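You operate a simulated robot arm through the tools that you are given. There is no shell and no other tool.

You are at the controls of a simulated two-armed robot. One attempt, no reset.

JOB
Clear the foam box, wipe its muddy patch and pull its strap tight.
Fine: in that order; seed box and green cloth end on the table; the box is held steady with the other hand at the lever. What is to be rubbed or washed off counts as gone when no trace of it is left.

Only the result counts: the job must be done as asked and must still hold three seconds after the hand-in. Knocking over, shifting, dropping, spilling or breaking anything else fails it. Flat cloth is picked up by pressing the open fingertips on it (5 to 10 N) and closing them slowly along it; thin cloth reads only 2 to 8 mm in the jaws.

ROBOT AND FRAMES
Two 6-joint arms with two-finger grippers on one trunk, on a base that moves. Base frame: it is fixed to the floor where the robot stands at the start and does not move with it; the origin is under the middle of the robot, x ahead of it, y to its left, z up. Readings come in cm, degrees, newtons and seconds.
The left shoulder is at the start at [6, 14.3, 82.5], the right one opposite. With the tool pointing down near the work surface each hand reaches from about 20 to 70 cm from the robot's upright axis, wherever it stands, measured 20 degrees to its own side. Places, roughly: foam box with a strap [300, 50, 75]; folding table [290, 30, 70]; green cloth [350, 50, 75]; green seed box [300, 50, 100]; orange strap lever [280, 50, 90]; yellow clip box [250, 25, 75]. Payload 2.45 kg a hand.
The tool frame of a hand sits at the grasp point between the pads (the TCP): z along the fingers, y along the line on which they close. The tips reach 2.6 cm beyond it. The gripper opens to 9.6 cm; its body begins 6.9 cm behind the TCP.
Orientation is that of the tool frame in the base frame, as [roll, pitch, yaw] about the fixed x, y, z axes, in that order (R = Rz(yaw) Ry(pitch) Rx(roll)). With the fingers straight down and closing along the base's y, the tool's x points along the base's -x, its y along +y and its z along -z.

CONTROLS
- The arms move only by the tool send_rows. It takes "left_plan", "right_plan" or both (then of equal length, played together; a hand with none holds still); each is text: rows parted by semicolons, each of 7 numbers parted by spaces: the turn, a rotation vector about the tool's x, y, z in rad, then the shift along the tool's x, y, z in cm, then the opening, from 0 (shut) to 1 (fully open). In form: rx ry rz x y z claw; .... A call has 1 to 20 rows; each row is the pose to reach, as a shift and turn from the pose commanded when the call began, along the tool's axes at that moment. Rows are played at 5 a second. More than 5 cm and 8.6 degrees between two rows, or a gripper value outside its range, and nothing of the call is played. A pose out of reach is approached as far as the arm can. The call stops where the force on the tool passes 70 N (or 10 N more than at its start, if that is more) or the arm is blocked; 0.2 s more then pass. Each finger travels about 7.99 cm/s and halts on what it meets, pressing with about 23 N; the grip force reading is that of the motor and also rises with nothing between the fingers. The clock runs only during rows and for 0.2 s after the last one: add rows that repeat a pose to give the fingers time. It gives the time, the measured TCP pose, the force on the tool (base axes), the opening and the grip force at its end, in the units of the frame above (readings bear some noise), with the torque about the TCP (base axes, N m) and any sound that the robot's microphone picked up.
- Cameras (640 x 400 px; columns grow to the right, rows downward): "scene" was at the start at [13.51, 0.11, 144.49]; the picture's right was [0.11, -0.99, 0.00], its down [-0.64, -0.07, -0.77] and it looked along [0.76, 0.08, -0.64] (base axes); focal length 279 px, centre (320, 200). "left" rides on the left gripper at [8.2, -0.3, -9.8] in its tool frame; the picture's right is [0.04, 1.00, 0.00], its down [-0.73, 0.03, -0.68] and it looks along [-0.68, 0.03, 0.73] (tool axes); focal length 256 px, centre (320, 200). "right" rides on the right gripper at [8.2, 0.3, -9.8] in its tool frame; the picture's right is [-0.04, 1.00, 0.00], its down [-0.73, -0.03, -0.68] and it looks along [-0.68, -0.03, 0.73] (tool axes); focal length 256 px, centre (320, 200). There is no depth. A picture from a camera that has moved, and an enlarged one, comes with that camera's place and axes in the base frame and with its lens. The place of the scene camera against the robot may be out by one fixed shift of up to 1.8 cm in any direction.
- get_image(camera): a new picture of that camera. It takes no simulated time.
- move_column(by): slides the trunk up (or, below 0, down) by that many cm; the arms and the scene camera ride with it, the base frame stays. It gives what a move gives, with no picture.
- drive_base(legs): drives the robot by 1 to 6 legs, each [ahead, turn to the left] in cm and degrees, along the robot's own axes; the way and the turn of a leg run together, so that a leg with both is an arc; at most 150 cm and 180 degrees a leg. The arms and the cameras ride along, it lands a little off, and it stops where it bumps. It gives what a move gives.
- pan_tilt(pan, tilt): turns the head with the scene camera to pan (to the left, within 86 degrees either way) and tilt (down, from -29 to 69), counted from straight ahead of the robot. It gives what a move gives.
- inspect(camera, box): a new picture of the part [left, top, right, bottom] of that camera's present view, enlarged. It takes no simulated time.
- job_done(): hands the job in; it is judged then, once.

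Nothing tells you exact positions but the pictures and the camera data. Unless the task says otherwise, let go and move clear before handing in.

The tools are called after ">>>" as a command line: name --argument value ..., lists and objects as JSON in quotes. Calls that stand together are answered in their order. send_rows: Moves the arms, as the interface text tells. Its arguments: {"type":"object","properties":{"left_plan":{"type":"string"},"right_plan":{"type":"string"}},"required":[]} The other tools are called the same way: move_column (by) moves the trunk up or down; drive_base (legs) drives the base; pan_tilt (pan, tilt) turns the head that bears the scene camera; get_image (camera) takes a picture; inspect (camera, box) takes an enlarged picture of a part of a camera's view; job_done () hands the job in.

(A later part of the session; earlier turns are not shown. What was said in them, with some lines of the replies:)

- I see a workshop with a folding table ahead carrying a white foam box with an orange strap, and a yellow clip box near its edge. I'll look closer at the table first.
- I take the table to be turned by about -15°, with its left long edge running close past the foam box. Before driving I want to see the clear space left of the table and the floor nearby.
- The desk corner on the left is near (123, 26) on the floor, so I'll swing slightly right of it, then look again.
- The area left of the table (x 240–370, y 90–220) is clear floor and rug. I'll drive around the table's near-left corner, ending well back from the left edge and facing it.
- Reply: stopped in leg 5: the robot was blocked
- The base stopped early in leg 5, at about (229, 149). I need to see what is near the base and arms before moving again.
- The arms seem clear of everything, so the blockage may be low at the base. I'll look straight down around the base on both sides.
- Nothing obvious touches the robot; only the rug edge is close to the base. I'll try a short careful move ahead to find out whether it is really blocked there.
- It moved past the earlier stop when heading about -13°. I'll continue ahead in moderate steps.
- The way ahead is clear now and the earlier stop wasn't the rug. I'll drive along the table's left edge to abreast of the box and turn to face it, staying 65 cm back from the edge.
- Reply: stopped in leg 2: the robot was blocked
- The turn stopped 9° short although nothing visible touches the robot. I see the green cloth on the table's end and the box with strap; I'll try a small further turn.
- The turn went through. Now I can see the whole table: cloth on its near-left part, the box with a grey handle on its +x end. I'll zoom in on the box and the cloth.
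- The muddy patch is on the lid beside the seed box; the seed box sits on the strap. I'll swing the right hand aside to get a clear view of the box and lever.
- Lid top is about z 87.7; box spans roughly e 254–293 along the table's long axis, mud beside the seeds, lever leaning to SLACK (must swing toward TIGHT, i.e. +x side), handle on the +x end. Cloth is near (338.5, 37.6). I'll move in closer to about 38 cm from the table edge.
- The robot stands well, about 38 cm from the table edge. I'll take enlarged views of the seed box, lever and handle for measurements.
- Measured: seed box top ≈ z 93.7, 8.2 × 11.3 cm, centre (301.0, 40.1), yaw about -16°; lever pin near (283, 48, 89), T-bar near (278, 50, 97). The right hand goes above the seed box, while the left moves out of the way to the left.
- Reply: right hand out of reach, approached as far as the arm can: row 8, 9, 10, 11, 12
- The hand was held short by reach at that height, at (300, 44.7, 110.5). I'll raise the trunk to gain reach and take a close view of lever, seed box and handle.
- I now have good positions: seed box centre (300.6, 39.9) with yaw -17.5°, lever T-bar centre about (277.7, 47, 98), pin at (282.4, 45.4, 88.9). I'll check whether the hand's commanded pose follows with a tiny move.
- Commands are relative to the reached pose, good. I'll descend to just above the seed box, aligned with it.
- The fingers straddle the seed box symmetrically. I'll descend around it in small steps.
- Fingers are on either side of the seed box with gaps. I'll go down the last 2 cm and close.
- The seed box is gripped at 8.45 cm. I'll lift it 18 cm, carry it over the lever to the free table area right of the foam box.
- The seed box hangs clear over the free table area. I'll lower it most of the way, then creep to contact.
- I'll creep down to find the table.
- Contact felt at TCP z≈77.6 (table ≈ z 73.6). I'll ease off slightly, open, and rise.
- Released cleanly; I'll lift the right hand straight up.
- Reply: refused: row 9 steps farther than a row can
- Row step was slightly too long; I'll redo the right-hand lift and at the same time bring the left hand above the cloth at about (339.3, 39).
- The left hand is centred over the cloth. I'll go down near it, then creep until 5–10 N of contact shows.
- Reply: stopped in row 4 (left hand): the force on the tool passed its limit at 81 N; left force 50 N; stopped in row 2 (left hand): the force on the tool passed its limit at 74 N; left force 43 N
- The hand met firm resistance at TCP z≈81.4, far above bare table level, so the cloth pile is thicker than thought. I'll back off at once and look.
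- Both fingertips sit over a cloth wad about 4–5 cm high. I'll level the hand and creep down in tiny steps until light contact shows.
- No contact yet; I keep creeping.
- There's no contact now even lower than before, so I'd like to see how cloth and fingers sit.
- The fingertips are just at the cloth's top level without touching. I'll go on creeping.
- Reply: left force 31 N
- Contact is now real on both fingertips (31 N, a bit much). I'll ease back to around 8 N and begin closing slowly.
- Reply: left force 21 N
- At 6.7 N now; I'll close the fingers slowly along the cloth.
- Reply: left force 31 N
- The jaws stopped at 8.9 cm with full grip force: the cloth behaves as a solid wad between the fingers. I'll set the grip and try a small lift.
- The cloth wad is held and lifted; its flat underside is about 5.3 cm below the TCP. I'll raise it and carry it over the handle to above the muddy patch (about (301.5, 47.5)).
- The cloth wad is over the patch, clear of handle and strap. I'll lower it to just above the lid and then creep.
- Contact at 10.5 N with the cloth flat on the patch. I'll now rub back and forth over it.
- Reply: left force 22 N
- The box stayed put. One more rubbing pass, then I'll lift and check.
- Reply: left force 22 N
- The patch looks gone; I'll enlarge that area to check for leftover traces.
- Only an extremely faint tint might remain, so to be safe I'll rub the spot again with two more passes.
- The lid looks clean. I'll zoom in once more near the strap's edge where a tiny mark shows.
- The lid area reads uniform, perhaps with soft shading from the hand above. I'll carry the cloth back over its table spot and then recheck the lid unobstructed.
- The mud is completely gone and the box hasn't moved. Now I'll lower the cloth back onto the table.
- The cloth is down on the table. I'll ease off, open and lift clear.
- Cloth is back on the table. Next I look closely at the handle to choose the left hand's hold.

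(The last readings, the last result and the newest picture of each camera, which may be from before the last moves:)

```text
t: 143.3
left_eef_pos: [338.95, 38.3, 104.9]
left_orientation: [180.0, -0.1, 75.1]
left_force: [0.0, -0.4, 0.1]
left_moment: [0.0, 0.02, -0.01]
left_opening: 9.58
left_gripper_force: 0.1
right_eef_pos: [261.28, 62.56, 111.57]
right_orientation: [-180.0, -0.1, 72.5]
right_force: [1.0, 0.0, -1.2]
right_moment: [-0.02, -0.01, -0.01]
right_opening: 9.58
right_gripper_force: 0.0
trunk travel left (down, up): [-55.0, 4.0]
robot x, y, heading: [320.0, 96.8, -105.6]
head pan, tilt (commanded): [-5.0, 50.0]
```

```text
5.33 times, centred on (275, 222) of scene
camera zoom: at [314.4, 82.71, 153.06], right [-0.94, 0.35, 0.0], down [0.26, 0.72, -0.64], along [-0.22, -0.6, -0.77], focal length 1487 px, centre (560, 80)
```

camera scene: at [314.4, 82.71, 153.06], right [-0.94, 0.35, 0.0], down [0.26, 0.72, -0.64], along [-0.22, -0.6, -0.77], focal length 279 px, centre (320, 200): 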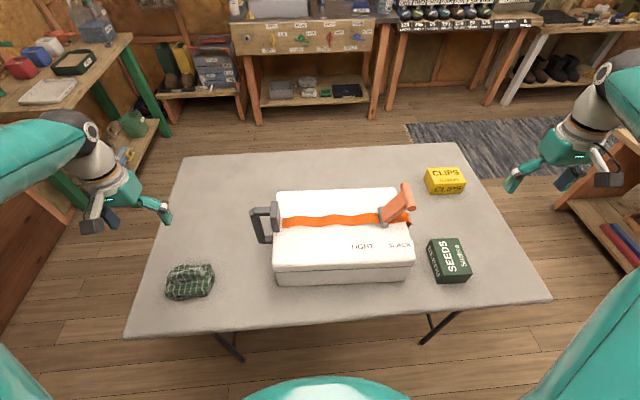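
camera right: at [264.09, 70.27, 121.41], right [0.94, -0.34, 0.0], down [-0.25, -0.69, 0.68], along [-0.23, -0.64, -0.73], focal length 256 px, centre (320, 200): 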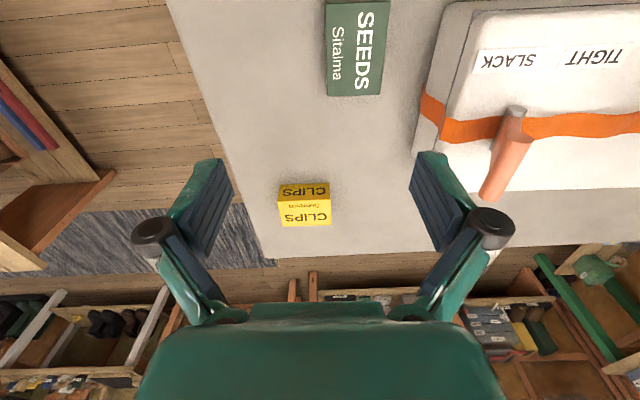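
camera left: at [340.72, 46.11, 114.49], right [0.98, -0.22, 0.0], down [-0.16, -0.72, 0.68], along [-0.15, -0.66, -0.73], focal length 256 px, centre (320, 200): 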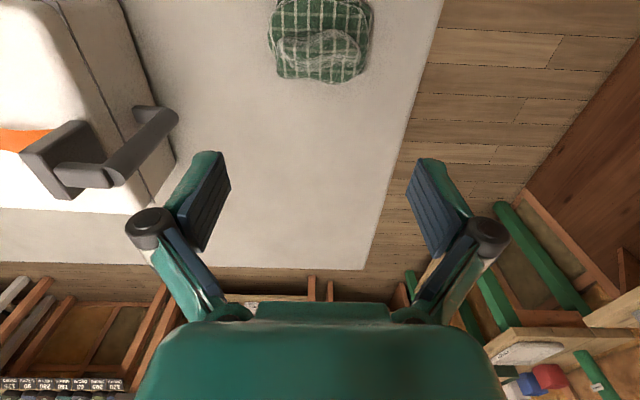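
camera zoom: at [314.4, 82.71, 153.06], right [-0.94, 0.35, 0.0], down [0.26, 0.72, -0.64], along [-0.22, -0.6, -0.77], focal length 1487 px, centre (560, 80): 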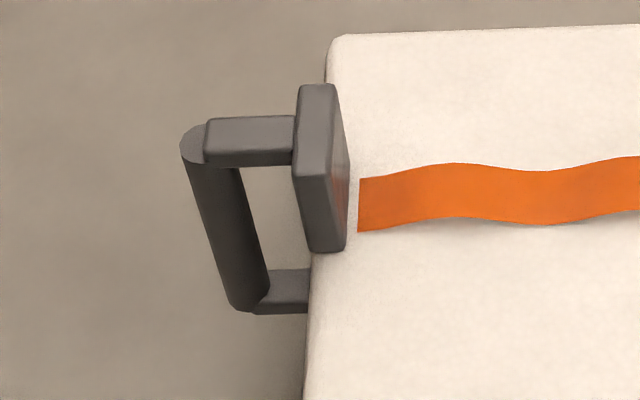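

The handle is a vertical loop: top bar at z≈94 between the end plate (e≈292) and a vertical grip bar at about (316.9, 35). I'll turn the left gripper 90° so the fingers close across the top bar, and bring it above.

>>> send_rows --left_plan "0 0 0.131 -0.73 -1.83 0.15 1; 0 0 0.262 -1.45 -3.65 0.3 1; 0 0 0.393 -2.18 -5.48 0.45 1; 0 0 0.524 -2.9 -7.3 0.6 1; 0 0 0.655 -3.63 -9.13 0.8 1; 0 0 0.785 -4.35 -10.95 1 1; 0 0 0.916 -5.08 -12.78 1.2 1; 0 0 1.047 -5.8 -14.6 1.4 1; 0 0 1.178 -6.53 -16.43 1.5 1; 0 0 1.309 -7.25 -18.25 1.7 1; 0 0 1.44 -7.98 -20.08 1.8 1; 0 0 1.571 -8.7 -21.9 1.9 1; 0 0 1.571 -8.7 -21.9 1.9 1"

>>> get_image --camera "scene"

>>> inspect --camera "scene" --box '[210, 130, 350, 260]'

>>> get_image --camera "left"

```text
t: 146.1
left_eef_pos: [315.46, 35.43, 102.92]
left_orientation: [180.0, -0.1, -15.1]
left_force: [-0.1, 0.5, -0.2]
left_moment: [-0.01, 0.0, 0.03]
left_opening: 9.6
left_gripper_force: 0.1
right_eef_pos: [261.4, 62.71, 111.55]
right_orientation: [180.0, 0.0, 72.5]
right_force: [-0.4, -0.1, 0.2]
right_moment: [-0.01, 0.0, -0.01]
right_opening: 9.6
right_gripper_force: 0.2
trunk travel left (down, up): [-55.0, 4.0]
robot x, y, heading: [319.39, 96.86, -105.3]
head pan, tilt (commanded): [-5.0, 50.0]
```

```text
taken
camera scene: at [314.43, 82.77, 153.07], right [-0.94, 0.35, 0.0], down [0.26, 0.72, -0.64], along [-0.22, -0.6, -0.77], focal length 279 px, centre (320, 200)
```

scene: 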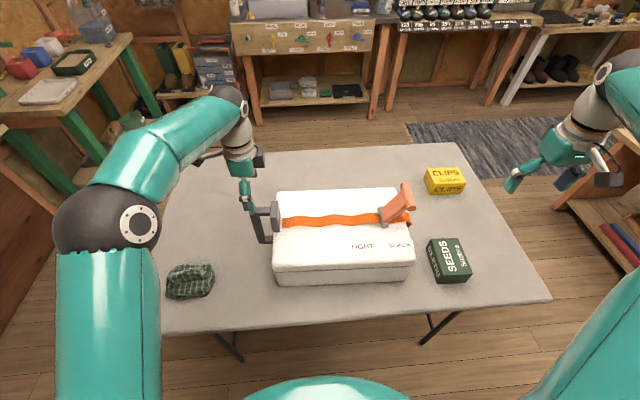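

```text
3.08 times, centred on (280, 195) of scene
camera zoom: at [314.43, 82.77, 153.07], right [-0.94, 0.35, 0.0], down [0.26, 0.72, -0.64], along [-0.22, -0.6, -0.77], focal length 858 px, centre (443, 215)
```

zoom: 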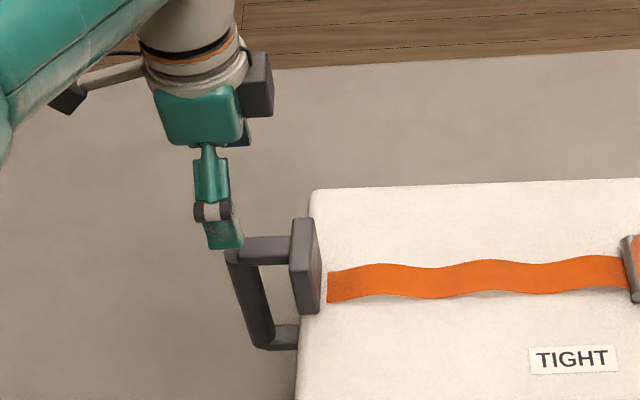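

```text
taken
camera left: at [323.5, 33.64, 112.48], right [-0.22, -0.98, 0.0], down [-0.72, 0.16, 0.68], along [-0.66, 0.15, -0.74], focal length 256 px, centre (320, 200)
```

left: 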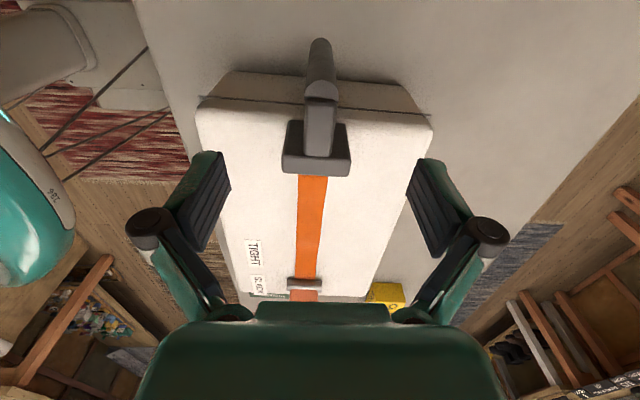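

The left gripper is centred on the handle. I'll lower it over the top bar and close on it.

>>> send_rows --left_plan "0 0 0 0 0 2.5 1; 0 0 0 0 0 5 1; 0 0 0 0 0 7 1; 0 0 0 0 0 9 1; 0 0 0 0 0 10.3 1; 0 0 0 0 0 10.3 1"

>>> get_image --camera "left"

>>> inspect --camera "scene" --box '[210, 130, 350, 260]'

```text
t: 147.5
left_eef_pos: [315.65, 35.48, 92.59]
left_orientation: [180.0, 0.0, -14.8]
left_force: [0.2, 0.2, -0.5]
left_moment: [0.02, -0.01, 0.0]
left_opening: 9.62
left_gripper_force: 0.0
right_eef_pos: [261.39, 62.67, 111.71]
right_orientation: [179.8, 0.0, 72.4]
right_force: [0.7, -0.8, 0.0]
right_moment: [0.02, 0.0, 0.0]
right_opening: 9.62
right_gripper_force: 0.0
trunk travel left (down, up): [-55.0, 4.0]
robot x, y, heading: [319.71, 96.72, -105.2]
head pan, tilt (commanded): [-5.0, 50.0]
```

```text
taken
camera left: at [323.51, 33.63, 102.13], right [-0.22, -0.98, 0.0], down [-0.72, 0.16, 0.68], along [-0.66, 0.15, -0.74], focal length 256 px, centre (320, 200)
```

left: 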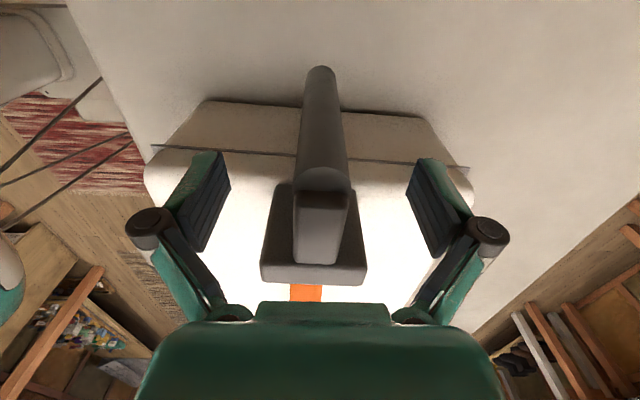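

```text
3.08 times, centred on (280, 195) of scene
camera zoom: at [314.39, 82.76, 153.06], right [-0.94, 0.35, 0.0], down [0.26, 0.72, -0.64], along [-0.22, -0.6, -0.77], focal length 858 px, centre (443, 215)
```

zoom: 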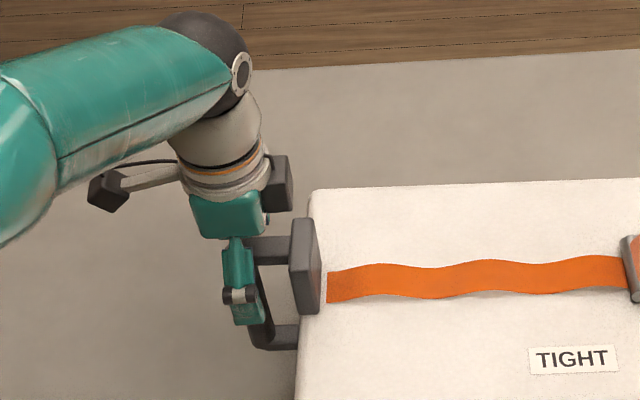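

Handle bar is centred between the fingers; closing now to hold the box.

>>> send_rows --left_plan "0 0 0 0 0 0 0.8; 0 0 0 0 0 0 0.6; 0 0 0 0 0 0 0.4; 0 0 0 0 0 0 0.2; 0 0 0 0 0 0 0.1; 0 0 0 0 0 0 0.1; 0 0 0 0 0 0 0.1"

>>> get_image --camera "left"

>>> get_image --camera "scene"

```text
t: 149.1
left_eef_pos: [315.57, 35.4, 92.59]
left_orientation: [179.9, -0.2, -14.8]
left_force: [0.3, -1.5, 0.8]
left_moment: [0.0, 0.03, -0.04]
left_opening: 2.6
left_gripper_force: 22.8
right_eef_pos: [261.22, 62.65, 111.73]
right_orientation: [179.9, 0.0, 72.6]
right_force: [0.0, -0.4, -0.4]
right_moment: [0.02, 0.01, 0.0]
right_opening: 9.6
right_gripper_force: 0.1
trunk travel left (down, up): [-55.0, 4.0]
robot x, y, heading: [319.76, 96.78, -105.3]
head pan, tilt (commanded): [-5.0, 50.0]
```

```text
taken
camera left: at [323.5, 33.61, 102.17], right [-0.22, -0.98, 0.0], down [-0.72, 0.16, 0.68], along [-0.66, 0.15, -0.73], focal length 256 px, centre (320, 200)
```

left: 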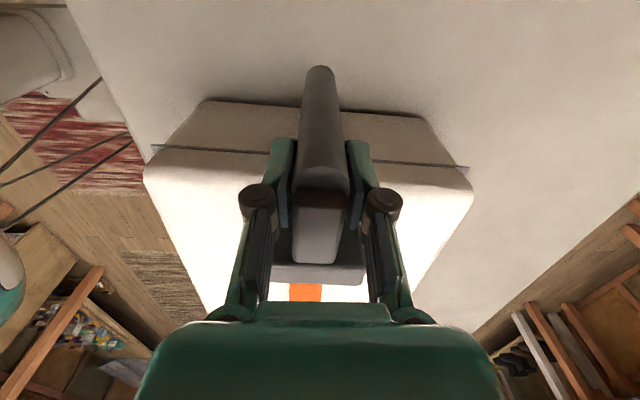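

```text
taken
camera scene: at [314.39, 82.74, 153.06], right [-0.94, 0.35, 0.0], down [0.26, 0.72, -0.64], along [-0.22, -0.6, -0.77], focal length 279 px, centre (320, 200)
```

scene: 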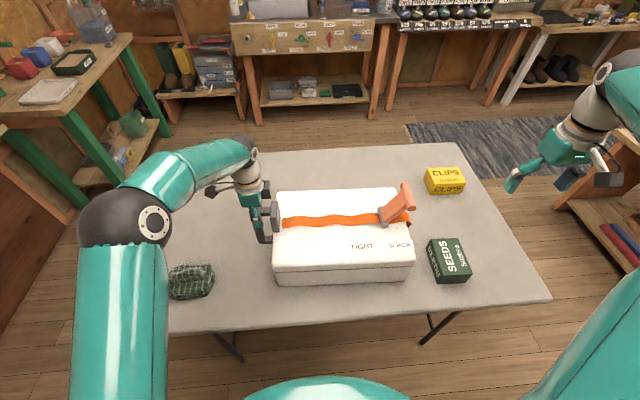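

The left hand holds the handle firmly (2.6 cm, 23 N). Now the right hand, fingers closed, goes beside the lever's T-bar on the slack side, first at height.

>>> send_rows --right_plan "0 0 -0.011 -2.5 3.6 0.5 0.7; 0 0 -0.022 -5.1 7.2 1 0.4; 0 0 -0.033 -7.7 10.8 2 0.2; 0 0 -0.044 -10.2 14.3 3 0; 0 0 -0.044 -10.2 14.3 3 0; 0 0 -0.044 -10.2 14.3 3 0"

>>> get_image --camera "scene"

>>> inspect --camera "scene" --box '[320, 120, 480, 250]'

>>> get_image --camera "right"

>>> get_image --camera "left"

```text
t: 150.5
left_eef_pos: [315.61, 35.28, 92.5]
left_orientation: [179.9, -0.1, -14.8]
left_force: [0.7, -0.5, 0.5]
left_moment: [-0.14, 0.19, 0.02]
left_opening: 2.56
left_gripper_force: 22.7
right_eef_pos: [271.97, 48.68, 108.58]
right_orientation: [180.0, -0.1, 75.0]
right_force: [-0.1, 0.8, -0.6]
right_moment: [-0.01, 0.02, 0.02]
right_opening: 0.0
right_gripper_force: 23.1
trunk travel left (down, up): [-55.0, 4.0]
robot x, y, heading: [319.63, 96.62, -105.2]
head pan, tilt (commanded): [-5.0, 50.0]
```

```text
taken
camera scene: at [314.4, 82.73, 153.06], right [-0.94, 0.35, 0.0], down [0.26, 0.72, -0.64], along [-0.22, -0.6, -0.77], focal length 279 px, centre (320, 200)
```

scene: 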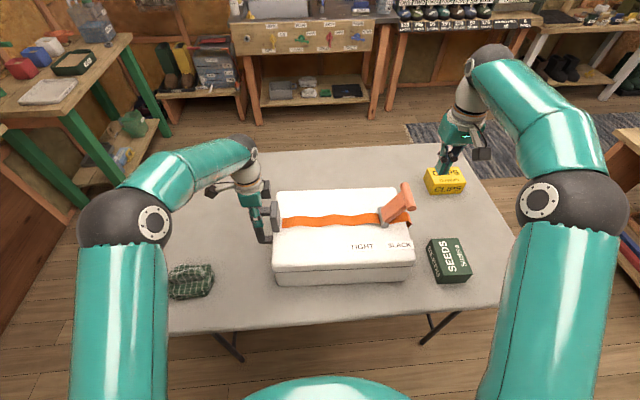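

```text
3.08 times, centred on (400, 185) of scene
camera zoom: at [314.4, 82.73, 153.06], right [-0.94, 0.35, 0.0], down [0.26, 0.72, -0.64], along [-0.22, -0.6, -0.77], focal length 858 px, centre (74, 246)
```

zoom: 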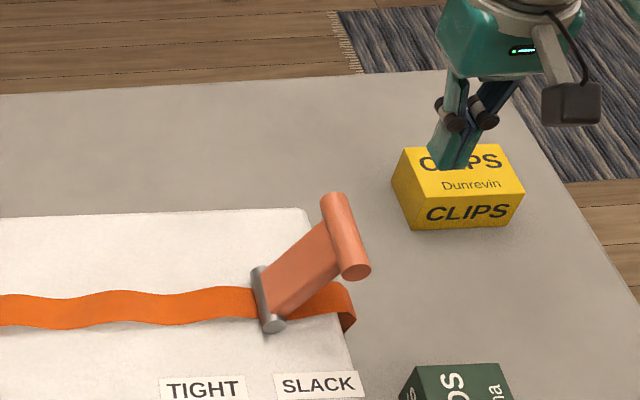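

```text
taken
camera right: at [274.35, 56.41, 118.39], right [0.95, -0.3, 0.0], down [-0.22, -0.7, 0.68], along [-0.2, -0.65, -0.73], focal length 256 px, centre (320, 200)
```

right: 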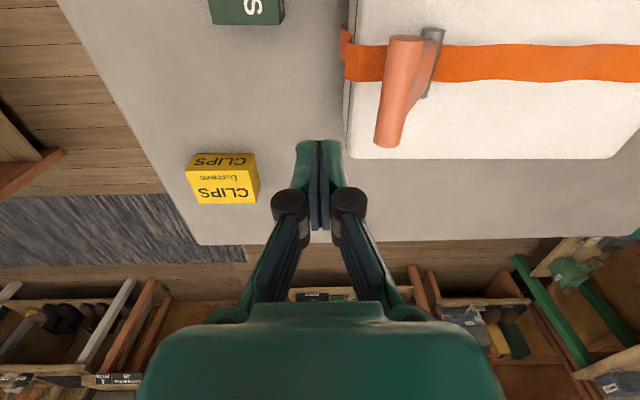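

```text
taken
camera left: at [323.52, 33.59, 102.16], right [-0.22, -0.98, 0.0], down [-0.72, 0.16, 0.68], along [-0.66, 0.15, -0.73], focal length 256 px, centre (320, 200)
```

left: 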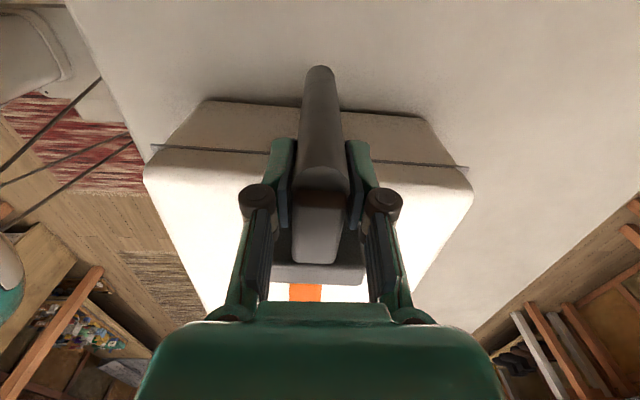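

Closed fingers are lined up beside the T-bar (about 3 cm clear). I'll lower them to T-bar height.

>>> send_rows --right_plan "0 0 0 0 0 3 0; 0 0 0 0 0 6 0; 0 0 0 0 0 8.5 0; 0 0 0 0 0 9.3 0; 0 0 0 0 0 9.3 0"

>>> get_image --camera "right"

>>> inspect --camera "scene" --box '[340, 130, 480, 240]'

```text
t: 151.7
left_eef_pos: [315.49, 35.42, 92.6]
left_orientation: [180.0, 0.0, -14.8]
left_force: [0.5, -2.2, 1.7]
left_moment: [-0.11, -0.14, -0.05]
left_opening: 2.62
left_gripper_force: 23.3
right_eef_pos: [271.99, 48.61, 99.25]
right_orientation: [180.0, -0.2, 75.0]
right_force: [-0.1, 0.5, 0.2]
right_moment: [-0.02, -0.01, -0.04]
right_opening: 0.01
right_gripper_force: 23.1
trunk travel left (down, up): [-55.0, 4.0]
robot x, y, heading: [319.39, 96.76, -105.2]
head pan, tilt (commanded): [-5.0, 50.0]
```

```text
taken
camera right: at [274.34, 56.36, 108.99], right [0.95, -0.3, 0.0], down [-0.22, -0.7, 0.68], along [-0.2, -0.65, -0.73], focal length 256 px, centre (320, 200)
```

right: 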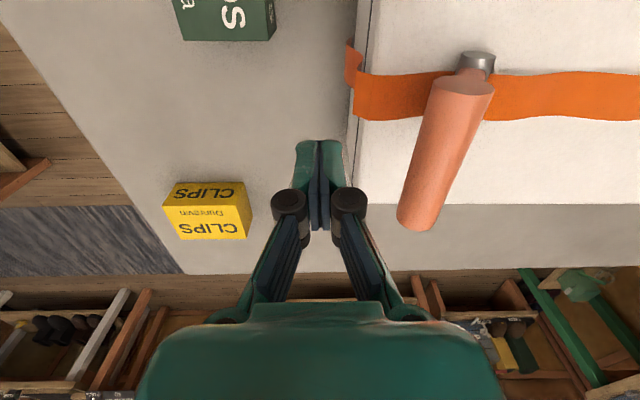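

```text
3.64 times, centred on (410, 185) of scene
camera zoom: at [314.4, 82.71, 153.06], right [-0.94, 0.35, 0.0], down [0.26, 0.72, -0.64], along [-0.22, -0.6, -0.77], focal length 1014 px, centre (-7, 254)
```

zoom: 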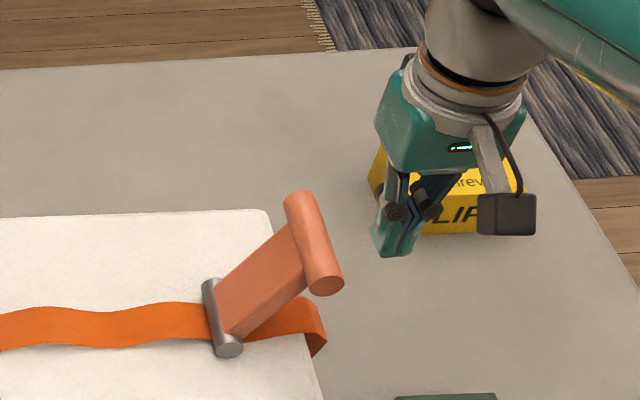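

Ready beside the T-bar. I'll push it in the TIGHT direction in small steps, watching forces on both hands.

>>> send_rows --right_plan "0 0 0 0 1 0 0; 0 0 0 0 2 0 0; 0 0 0 0 2.8 0 0; 0 0 0 0 3.3 0 0; 0 0 0 0 3.8 -0.1 0; 0 0 0 0 3.8 -0.1 0"

>>> get_image --camera "right"

```text
t: 153.1
left_eef_pos: [315.5, 35.37, 92.62]
left_orientation: [-180.0, -0.1, -14.9]
left_force: [2.6, -3.1, 2.4]
left_moment: [-0.07, 0.09, 0.08]
left_opening: 2.6
left_gripper_force: 22.8
right_eef_pos: [275.63, 47.52, 99.55]
right_orientation: [179.9, 0.0, 75.0]
right_force: [-5.0, 0.3, 2.6]
right_moment: [0.0, 0.04, 0.01]
right_opening: 0.0
right_gripper_force: 22.8
trunk travel left (down, up): [-55.0, 4.0]
robot x, y, heading: [319.66, 97.23, -105.2]
head pan, tilt (commanded): [-5.0, 50.0]
```

```text
taken
camera right: at [277.98, 55.35, 109.21], right [0.95, -0.3, 0.0], down [-0.22, -0.7, 0.68], along [-0.2, -0.65, -0.73], focal length 256 px, centre (320, 200)
```

right: 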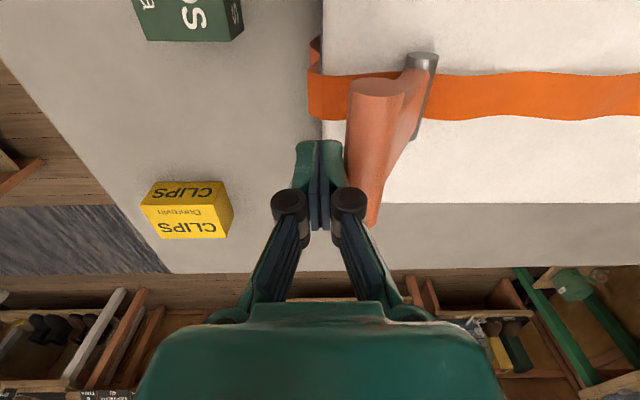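

Contact with 5 N. I'll keep pushing along the lever's arc in small portions.

>>> send_rows --right_plan "0 0 0 0 0.5 -0.2 0; 0 0 0 0 1.0 -0.4 0; 0 0 0 0 1.5 -0.5 0; 0 0 0 0 1.5 -0.5 0"

>>> send_rows --right_plan "0 0 0 0 0.5 -0.15 0; 0 0 0 0 1.0 -0.25 0; 0 0 0 0 1.5 -0.35 0; 0 0 0 0 1.5 -0.35 0"

>>> get_image --camera "right"

>>> inspect --camera "scene" --box '[310, 130, 450, 240]'

```text
t: 154.1
left_eef_pos: [315.56, 35.51, 92.65]
left_orientation: [179.9, -0.1, -14.9]
left_force: [8.0, -2.3, 1.3]
left_moment: [-0.2, -0.78, -0.02]
left_opening: 2.59
left_gripper_force: 22.7
right_eef_pos: [277.19, 47.09, 99.82]
right_orientation: [179.9, 0.1, 75.0]
right_force: [-5.6, 0.9, 5.9]
right_moment: [-0.02, -0.02, 0.0]
right_opening: 0.0
right_gripper_force: 22.7
trunk travel left (down, up): [-55.0, 4.0]
robot x, y, heading: [319.9, 96.51, -104.9]
head pan, tilt (commanded): [-5.0, 50.0]
```

```text
t: 155.1
left_eef_pos: [315.67, 35.56, 92.62]
left_orientation: [-180.0, 0.0, -14.8]
left_force: [9.3, -0.8, 0.1]
left_moment: [-0.14, -0.87, -0.02]
left_opening: 2.59
left_gripper_force: 22.9
right_eef_pos: [278.84, 46.77, 100.34]
right_orientation: [180.0, -0.1, 75.1]
right_force: [-4.8, -0.6, 4.2]
right_moment: [-0.01, -0.03, -0.03]
right_opening: 0.0
right_gripper_force: 23.1
trunk travel left (down, up): [-55.0, 4.0]
robot x, y, heading: [319.69, 97.04, -104.9]
head pan, tilt (commanded): [-5.0, 50.0]
```

```text
taken
camera right: at [281.07, 54.55, 110.04], right [0.96, -0.3, 0.0], down [-0.22, -0.7, 0.68], along [-0.2, -0.65, -0.74], focal length 256 px, centre (320, 200)
```

right: 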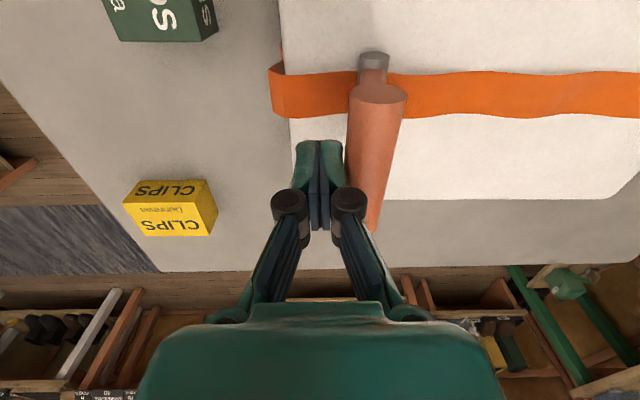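

```text
3.64 times, centred on (380, 185) of scene
camera zoom: at [314.48, 82.76, 153.06], right [-0.94, 0.35, 0.0], down [0.26, 0.72, -0.64], along [-0.22, -0.6, -0.77], focal length 1014 px, centre (102, 254)
```

zoom: 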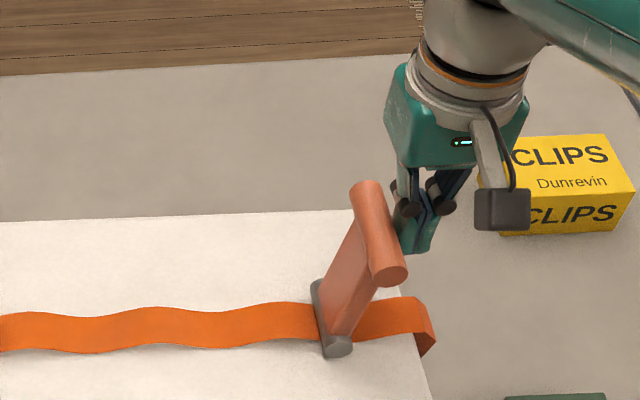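

The lever follows easily with about 5 N; it is near upright now. Continuing.

>>> send_rows --right_plan "0 0 0 0 0.5 0 0; 0 0 0 0 1.0 0 0; 0 0 0 0 1.5 0.05 0; 0 0 0 0 2 0.1 0; 0 0 0 0 2 0.1 0"

>>> send_rows --right_plan "0 0 0 0 0.5 0.1 0; 0 0 0 0 1.0 0.2 0; 0 0 0 0 1.5 0.4 0; 0 0 0 0 1.5 0.4 0"

>>> inspect --camera "scene" --box '[310, 130, 450, 240]'

>>> get_image --camera "right"

```text
t: 156.3
left_eef_pos: [315.58, 35.61, 92.55]
left_orientation: [180.0, 0.0, -14.9]
left_force: [4.8, -1.1, -0.5]
left_moment: [0.03, -0.34, -0.01]
left_opening: 2.57
left_gripper_force: 23.2
right_eef_pos: [280.63, 46.26, 100.14]
right_orientation: [179.9, -0.1, 75.0]
right_force: [-2.0, 0.5, 1.9]
right_moment: [-0.02, -0.01, -0.01]
right_opening: 0.01
right_gripper_force: 22.9
trunk travel left (down, up): [-55.0, 4.0]
robot x, y, heading: [319.69, 97.03, -105.4]
head pan, tilt (commanded): [-5.0, 50.0]
```

```text
t: 157.3
left_eef_pos: [315.43, 35.37, 92.62]
left_orientation: [-180.0, -0.2, -14.9]
left_force: [2.8, 0.2, -0.1]
left_moment: [-0.09, -0.16, 0.03]
left_opening: 2.61
left_gripper_force: 23.4
right_eef_pos: [282.04, 45.82, 99.74]
right_orientation: [180.0, -0.1, 75.0]
right_force: [-1.4, 0.0, 1.0]
right_moment: [0.03, 0.0, -0.02]
right_opening: 0.0
right_gripper_force: 23.0
trunk travel left (down, up): [-55.0, 4.0]
robot x, y, heading: [319.8, 96.52, -105.5]
head pan, tilt (commanded): [-5.0, 50.0]
```

```text
3.64 times, centred on (380, 185) of scene
camera zoom: at [314.41, 82.73, 153.06], right [-0.94, 0.35, 0.0], down [0.26, 0.72, -0.64], along [-0.22, -0.6, -0.77], focal length 1014 px, centre (102, 254)
```

zoom: 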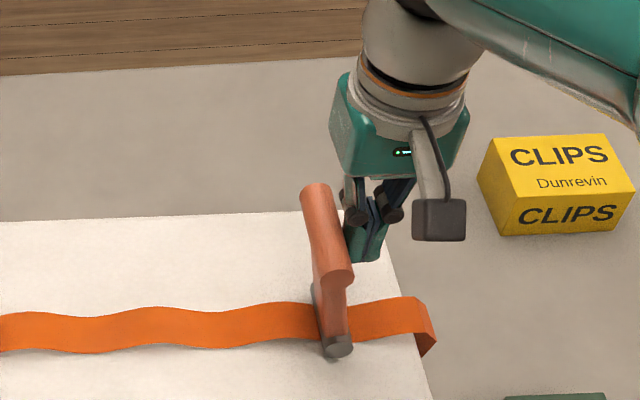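

```text
taken
camera right: at [284.38, 53.62, 109.49], right [0.95, -0.3, 0.0], down [-0.22, -0.7, 0.68], along [-0.2, -0.65, -0.74], focal length 256 px, centre (320, 200)
```

right: 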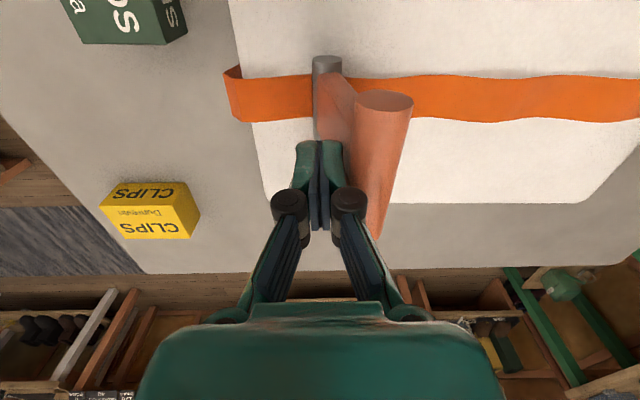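

Lever is slightly past upright and resistance is low. I'll keep pushing, following the arc downward.

>>> send_rows --right_plan "0 0 0 0 0.6 0 0; 0 0 0 0 1.2 0 0; 0 0 0 0 1.7 0 0; 0 0 0 0 2.2 0 0; 0 0 0 0 2.2 0 0"

>>> send_rows --right_plan "0 0 0 0 0.5 0.15 0; 0 0 0 0 1.0 0.35 0; 0 0 0 0 1.6 0.6 0; 0 0 0 0 1.6 0.6 0"

>>> inspect --camera "scene" --box '[310, 130, 450, 240]'

>>> get_image --camera "right"

```text
t: 158.5
left_eef_pos: [315.48, 35.43, 92.6]
left_orientation: [180.0, 0.0, -15.0]
left_force: [4.3, -1.7, 0.3]
left_moment: [-0.16, -0.79, 0.06]
left_opening: 2.61
left_gripper_force: 23.0
right_eef_pos: [284.07, 45.24, 99.91]
right_orientation: [179.8, -0.1, 75.0]
right_force: [-1.2, 1.0, 0.3]
right_moment: [-0.01, 0.05, -0.02]
right_opening: 0.02
right_gripper_force: 23.3
trunk travel left (down, up): [-55.0, 4.0]
robot x, y, heading: [319.72, 96.33, -105.2]
head pan, tilt (commanded): [-5.0, 50.0]
```

```text
t: 159.5
left_eef_pos: [315.71, 35.45, 92.68]
left_orientation: [-180.0, -0.3, -14.8]
left_force: [20.1, -5.8, 0.1]
left_moment: [-0.12, -0.39, -0.03]
left_opening: 2.59
left_gripper_force: 22.8
right_eef_pos: [285.15, 44.98, 99.42]
right_orientation: [-179.7, 0.3, 74.9]
right_force: [-27.3, 6.5, 22.5]
right_moment: [-0.15, 0.38, -0.31]
right_opening: 0.0
right_gripper_force: 22.9
trunk travel left (down, up): [-55.0, 4.0]
robot x, y, heading: [319.45, 96.62, -105.4]
head pan, tilt (commanded): [-5.0, 50.0]
```

```text
3.64 times, centred on (380, 185) of scene
camera zoom: at [314.4, 82.89, 153.09], right [-0.94, 0.35, 0.0], down [0.26, 0.72, -0.64], along [-0.22, -0.6, -0.77], focal length 1014 px, centre (102, 254)
```

zoom: 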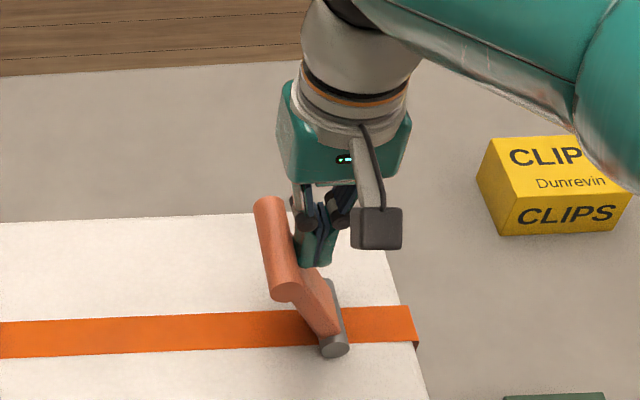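

```text
taken
camera right: at [287.69, 52.79, 109.16], right [0.95, -0.3, 0.0], down [-0.22, -0.7, 0.68], along [-0.21, -0.65, -0.73], focal length 256 px, centre (320, 200)
```

right: 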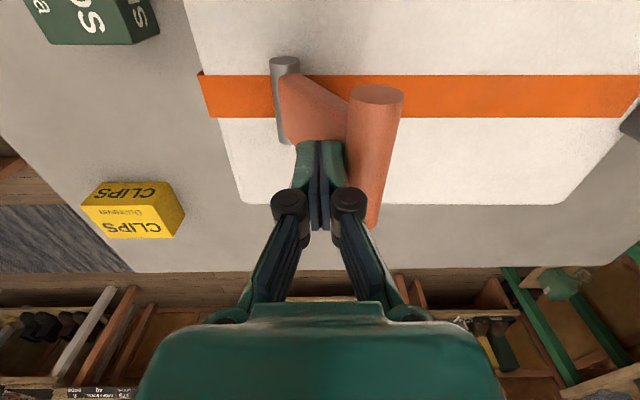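

The strap has gone straight and the force jumped to about 30 N, so the lever seems at its TIGHT stop (~+30°). I'll press a touch more to be sure it is at the end.

>>> send_rows --right_plan "0 0 0 0 0.3 -0.1 0; 0 0 0 0 0.5 -0.1 0; 0 0 0 0 0.5 -0.1 0"

>>> inspect --camera "scene" --box '[230, 130, 450, 290]'

```text
t: 160.3
left_eef_pos: [315.47, 35.54, 92.72]
left_orientation: [179.9, -0.2, -14.9]
left_force: [15.3, -1.1, -0.3]
left_moment: [-0.02, 0.27, -0.65]
left_opening: 2.35
left_gripper_force: 22.9
right_eef_pos: [285.75, 44.94, 99.49]
right_orientation: [-179.9, 0.1, 75.1]
right_force: [-24.1, 4.0, 18.1]
right_moment: [-0.21, 0.39, -0.31]
right_opening: 0.02
right_gripper_force: 23.3
trunk travel left (down, up): [-55.0, 4.0]
robot x, y, heading: [319.71, 96.7, -104.9]
head pan, tilt (commanded): [-5.0, 50.0]
```

```text
2.50 times, centred on (340, 210) of scene
camera zoom: at [314.37, 82.96, 153.09], right [-0.94, 0.35, 0.0], down [0.27, 0.72, -0.64], along [-0.22, -0.6, -0.77], focal length 697 px, centre (270, 175)
```

zoom: 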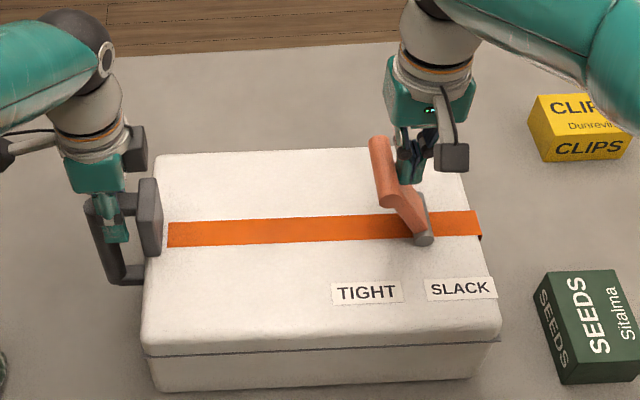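

Resistance stays and the left grip shifted slightly, so I won't push further. I'll relieve the pressure gently and check that the lever stays and the box hasn't slid.

>>> send_rows --right_plan "0 0 0 0 -0.4 -0.2 0; 0 0 0 0 -0.8 -0.4 0; 0 0 0 0 -0.8 -0.4 0"

>>> inspect --camera "scene" --box '[250, 180, 430, 292]'

>>> get_image --camera "scene"

>>> get_image --camera "left"

```text
t: 161.1
left_eef_pos: [315.38, 35.52, 92.76]
left_orientation: [179.8, 0.0, -14.9]
left_force: [-1.0, 2.5, 7.0]
left_moment: [0.03, 0.85, -0.76]
left_opening: 2.33
left_gripper_force: 22.7
right_eef_pos: [285.4, 45.12, 99.61]
right_orientation: [179.9, -0.2, 75.1]
right_force: [0.4, 0.7, -0.2]
right_moment: [0.01, 0.01, 0.03]
right_opening: 0.0
right_gripper_force: 22.3
trunk travel left (down, up): [-55.0, 4.0]
robot x, y, heading: [319.76, 96.45, -105.3]
head pan, tilt (commanded): [-5.0, 50.0]
```

```text
3.56 times, centred on (340, 236) of scene
camera zoom: at [314.41, 82.87, 153.07], right [-0.94, 0.35, 0.0], down [0.26, 0.72, -0.64], along [-0.22, -0.6, -0.77], focal length 991 px, centre (249, 72)
```

zoom: 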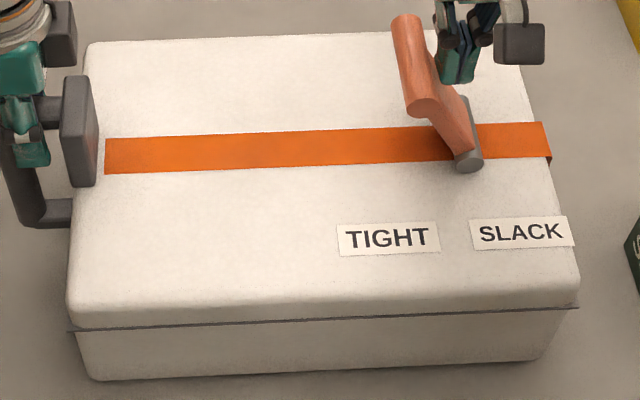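

```text
taken
camera scene: at [314.41, 82.87, 153.07], right [-0.94, 0.35, 0.0], down [0.26, 0.72, -0.64], along [-0.22, -0.6, -0.77], focal length 279 px, centre (320, 200)
```

scene: 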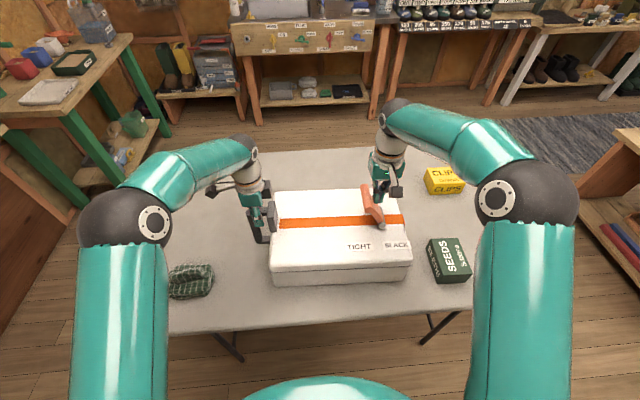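

```text
taken
camera left: at [323.39, 33.72, 102.25], right [-0.22, -0.98, 0.0], down [-0.71, 0.16, 0.68], along [-0.66, 0.15, -0.73], focal length 256 px, centre (320, 200)
```

left: 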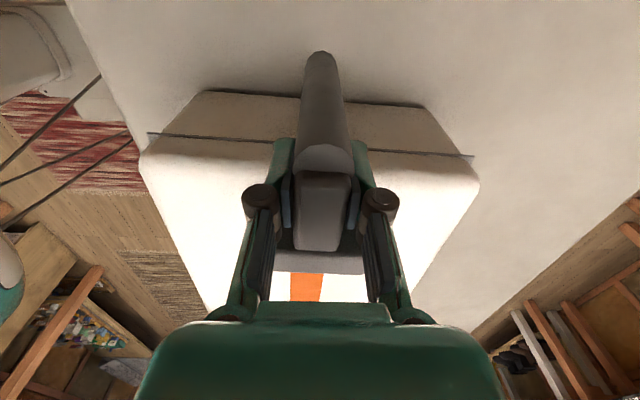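

The lever stays at TIGHT by itself, strap straight; the box slid under 1 cm while held. Now I withdraw the right hand upward, keeping the left hold.

>>> send_rows --right_plan "0 0 0 0 -0.5 -0.5 0; 0 0 0 0 -1.2 -2 0; 0 0 0 0 -2 -5 0; 0 0 0 0 -2 -9 0; 0 0 0 0.5 -4 -12.5 0; 0 0 0 2 -8 -14 0; 0 0 0 3.5 -12 -14 0; 0 0 0 5 -16 -14 0; 0 0 0 6 -20 -14 0; 0 0 0 6 -20 -14 0"

>>> inspect --camera "scene" --box '[230, 150, 450, 290]'

>>> get_image --camera "right"

```text
t: 163.3
left_eef_pos: [315.61, 35.48, 92.81]
left_orientation: [179.8, -0.1, -15.0]
left_force: [-0.2, 1.3, 12.4]
left_moment: [-0.14, 0.04, -0.68]
left_opening: 2.31
left_gripper_force: 22.8
right_eef_pos: [267.51, 56.1, 113.65]
right_orientation: [179.9, 0.0, 74.9]
right_force: [-0.1, 0.1, 0.2]
right_moment: [-0.02, 0.0, -0.02]
right_opening: 0.0
right_gripper_force: 23.0
trunk travel left (down, up): [-55.0, 4.0]
robot x, y, heading: [319.57, 96.83, -105.3]
head pan, tilt (commanded): [-5.0, 50.0]
```

```text
2.86 times, centred on (340, 220) of scene
camera zoom: at [314.39, 82.91, 153.08], right [-0.94, 0.35, 0.0], down [0.26, 0.72, -0.64], along [-0.22, -0.6, -0.77], focal length 797 px, centre (263, 143)
```

zoom: 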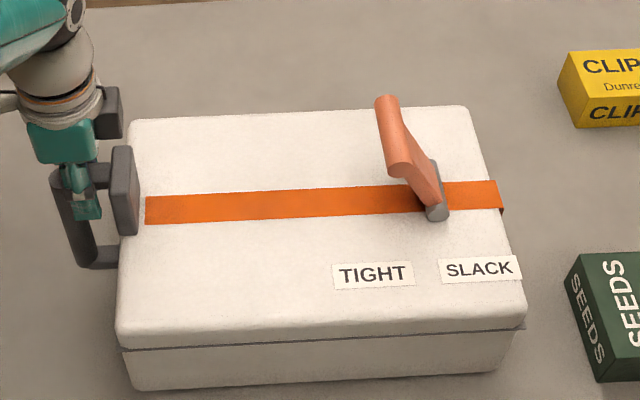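

```text
taken
camera right: at [269.86, 63.82, 123.5], right [0.95, -0.3, 0.0], down [-0.22, -0.7, 0.68], along [-0.2, -0.65, -0.73], focal length 256 px, centre (320, 200)
```

right: 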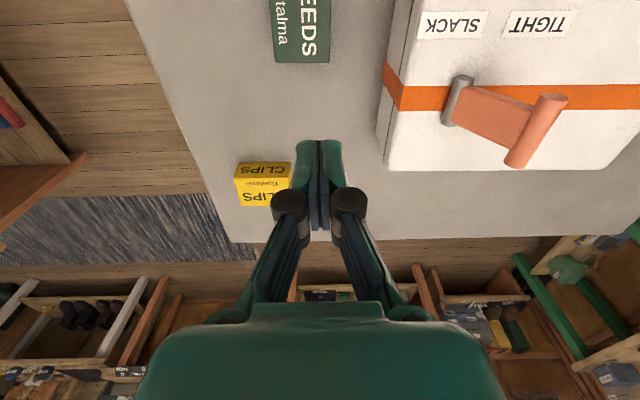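

Lever holds at TIGHT. I'll open the left hand and lift it straight off the handle.

>>> send_rows --left_plan "0 0 0 0 0 -0.1 0.3; 0 0 0 0 0 -0.1 0.5; 0 0 0 0 0 -0.1 0.8; 0 0 0 0 0 -0.1 1; 0 0 0 0 0 -0.1 1; 0 0 0 0 0 -0.1 1"

>>> send_rows --left_plan "0 0 0 0 0 -2 1; 0 0 0 0 0 -5 1; 0 0 0 0 0 -9 1; 0 0 0 0 0 -13 1; 0 0 0 2 0 -16 1; 0 0 0 5 -3 -17 1; 0 0 0 8 -6 -17 1; 0 0 0 11 -9 -17 1; 0 0 0 11 -9 -17 1"

>>> get_image --camera "scene"

>>> inspect --camera "scene" --box '[230, 150, 450, 290]'

```text
t: 164.7
left_eef_pos: [315.49, 35.33, 92.62]
left_orientation: [-180.0, -0.1, -14.8]
left_force: [-0.5, 0.0, -0.3]
left_moment: [-0.05, 0.02, -0.01]
left_opening: 9.62
left_gripper_force: 0.0
right_eef_pos: [267.38, 55.9, 113.7]
right_orientation: [179.9, -0.1, 75.0]
right_force: [0.9, 0.2, 0.4]
right_moment: [0.0, -0.01, 0.03]
right_opening: 0.0
right_gripper_force: 23.3
trunk travel left (down, up): [-55.0, 4.0]
robot x, y, heading: [319.6, 96.98, -105.2]
head pan, tilt (commanded): [-5.0, 50.0]
```

```text
t: 166.7
left_eef_pos: [328.34, 41.32, 109.49]
left_orientation: [-180.0, -0.1, -14.9]
left_force: [0.6, -0.6, 0.6]
left_moment: [0.02, -0.05, -0.01]
left_opening: 9.58
left_gripper_force: 0.0
right_eef_pos: [267.49, 55.9, 113.65]
right_orientation: [179.9, -0.1, 75.1]
right_force: [-0.4, 0.4, 0.0]
right_moment: [0.0, -0.02, 0.03]
right_opening: 0.0
right_gripper_force: 22.5
trunk travel left (down, up): [-55.0, 4.0]
robot x, y, heading: [319.21, 96.63, -105.3]
head pan, tilt (commanded): [-5.0, 50.0]
```

```text
taken
camera scene: at [314.31, 82.65, 153.05], right [-0.94, 0.35, 0.0], down [0.27, 0.72, -0.64], along [-0.22, -0.6, -0.77], focal length 279 px, centre (320, 200)
```

scene: 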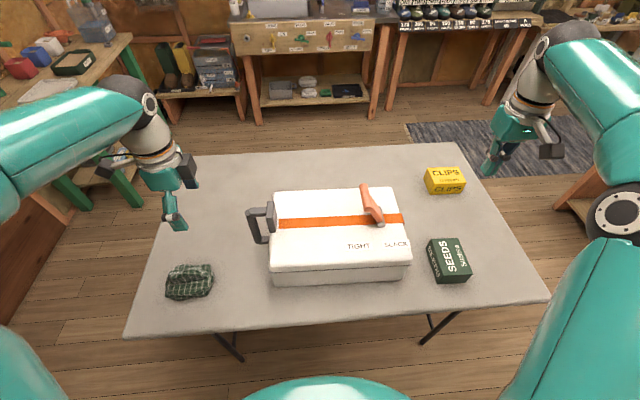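

```text
2.86 times, centred on (340, 220) of scene
camera zoom: at [314.31, 82.65, 153.05], right [-0.94, 0.35, 0.0], down [0.27, 0.72, -0.64], along [-0.22, -0.6, -0.77], focal length 797 px, centre (263, 143)
```

zoom: 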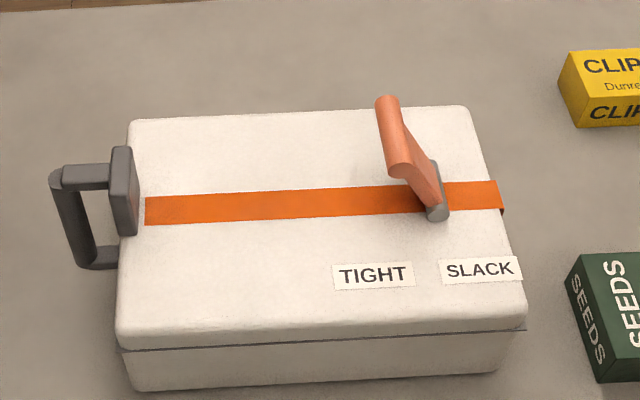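

Everything is in place: lever at TIGHT with strap straight, lid clean, seed box and cloth on the table, both hands clear. I'll wait a few seconds with a slight retreat and confirm nothing changes.

>>> send_rows --left_plan "0 0 0 1 -3 0 1; 0 0 0 2 -6 -1 1; 0 0 0 3 -9 -2 1; 0 0 0 3 -9 -2 1; 0 0 0 3 -9 -2 1; 0 0 0 3 -9 -2 1; 0 0 0 3 -9 -2 1; 0 0 0 3 -9 -2 1; 0 0 0 3 -9 -2 1; 0 0 0 3 -9 -2 1; 0 0 0 3 -9 -2 1; 0 0 0 3 -9 -2 1; 0 0 0 3 -9 -2 1; 0 0 0 3 -9 -2 1; 0 0 0 3 -9 -2 1" --right_plan "0 0 0 2 -2 0 0; 0 0 0 4 -4 0 0; 0 0 0 6 -6 0 0; 0 0 0 6 -6 0 0; 0 0 0 6 -6 0 0; 0 0 0 6 -6 0 0; 0 0 0 6 -6 0 0; 0 0 0 6 -6 0 0; 0 0 0 6 -6 0 0; 0 0 0 6 -6 0 0; 0 0 0 6 -6 0 0; 0 0 0 6 -6 0 0; 0 0 0 6 -6 0 0; 0 0 0 6 -6 0 0; 0 0 0 6 -6 0 0"

>>> get_image --camera "scene"

>>> inspect --camera "scene" --box '[255, 180, 415, 280]'

```text
t: 169.9
left_eef_pos: [333.61, 49.34, 111.64]
left_orientation: [-180.0, -0.1, -14.9]
left_force: [0.6, 0.1, 0.3]
left_moment: [0.02, -0.01, 0.01]
left_opening: 9.62
left_gripper_force: 0.0
right_eef_pos: [263.16, 63.29, 113.65]
right_orientation: [179.8, 0.0, 75.0]
right_force: [0.8, -0.2, 0.3]
right_moment: [-0.03, 0.02, 0.0]
right_opening: 0.0
right_gripper_force: 23.1
trunk travel left (down, up): [-55.0, 4.0]
robot x, y, heading: [319.71, 96.96, -105.3]
head pan, tilt (commanded): [-5.0, 50.0]
```

```text
taken
camera scene: at [314.4, 82.78, 153.07], right [-0.94, 0.35, 0.0], down [0.26, 0.72, -0.64], along [-0.22, -0.6, -0.77], focal length 279 px, centre (320, 200)
```

scene: 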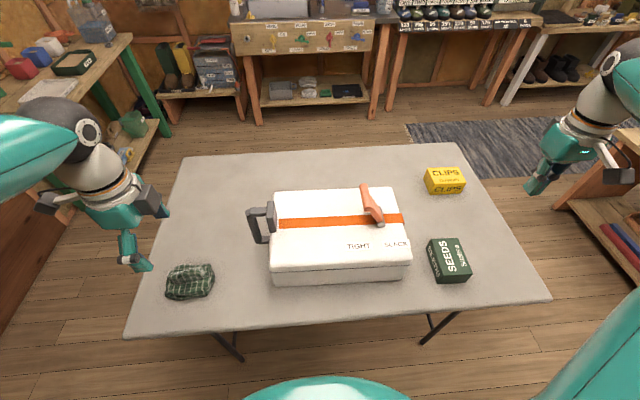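

```text
4.00 times, centred on (335, 230) of scene
camera zoom: at [314.4, 82.78, 153.07], right [-0.94, 0.35, 0.0], down [0.26, 0.72, -0.64], along [-0.22, -0.6, -0.77], focal length 1115 px, centre (260, 80)
```

zoom: 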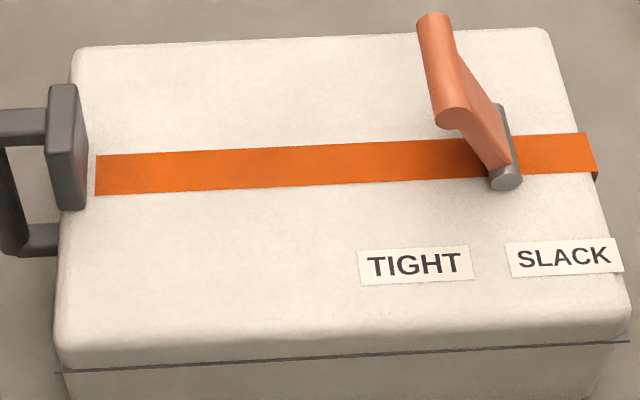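

The lid is spotless, the strap is straight with the lever resting at TIGHT, and the seed box and cloth lie on the table. Both hands are clear, so I hand the job in.

>>> job_done

```text
The job is handed in.
```

I cleared the foam box, wiped off the mud and pulled the strap tight, in that order, then handed the job in. No verdict has come back yet.

- **Seed box:** it is on the table beside the foam box.
- **Mud:** I rubbed the patch with the green cloth until close-up views showed no trace. The cloth is back on the table where it was.
- **Strap:** the lever swung over to its TIGHT stop and the strap is straight. The lever stayed there for several seconds after I let go.
- **Holding the box:** the left hand gripped the box's handle while the right hand pushed the lever. At the very end I pushed slightly past the stop and the box slid about 0.8 cm along the table. I left it there.
- **Driving:** the base reported a block twice on the way in, once beside the benches left of the table and once while turning to face it. I saw nothing touching the robot, and nothing I could see in the pictures had moved. I could not find the cause, and both moves went through when I tried again.

Both hands had let go and were clear of everything when I handed in.
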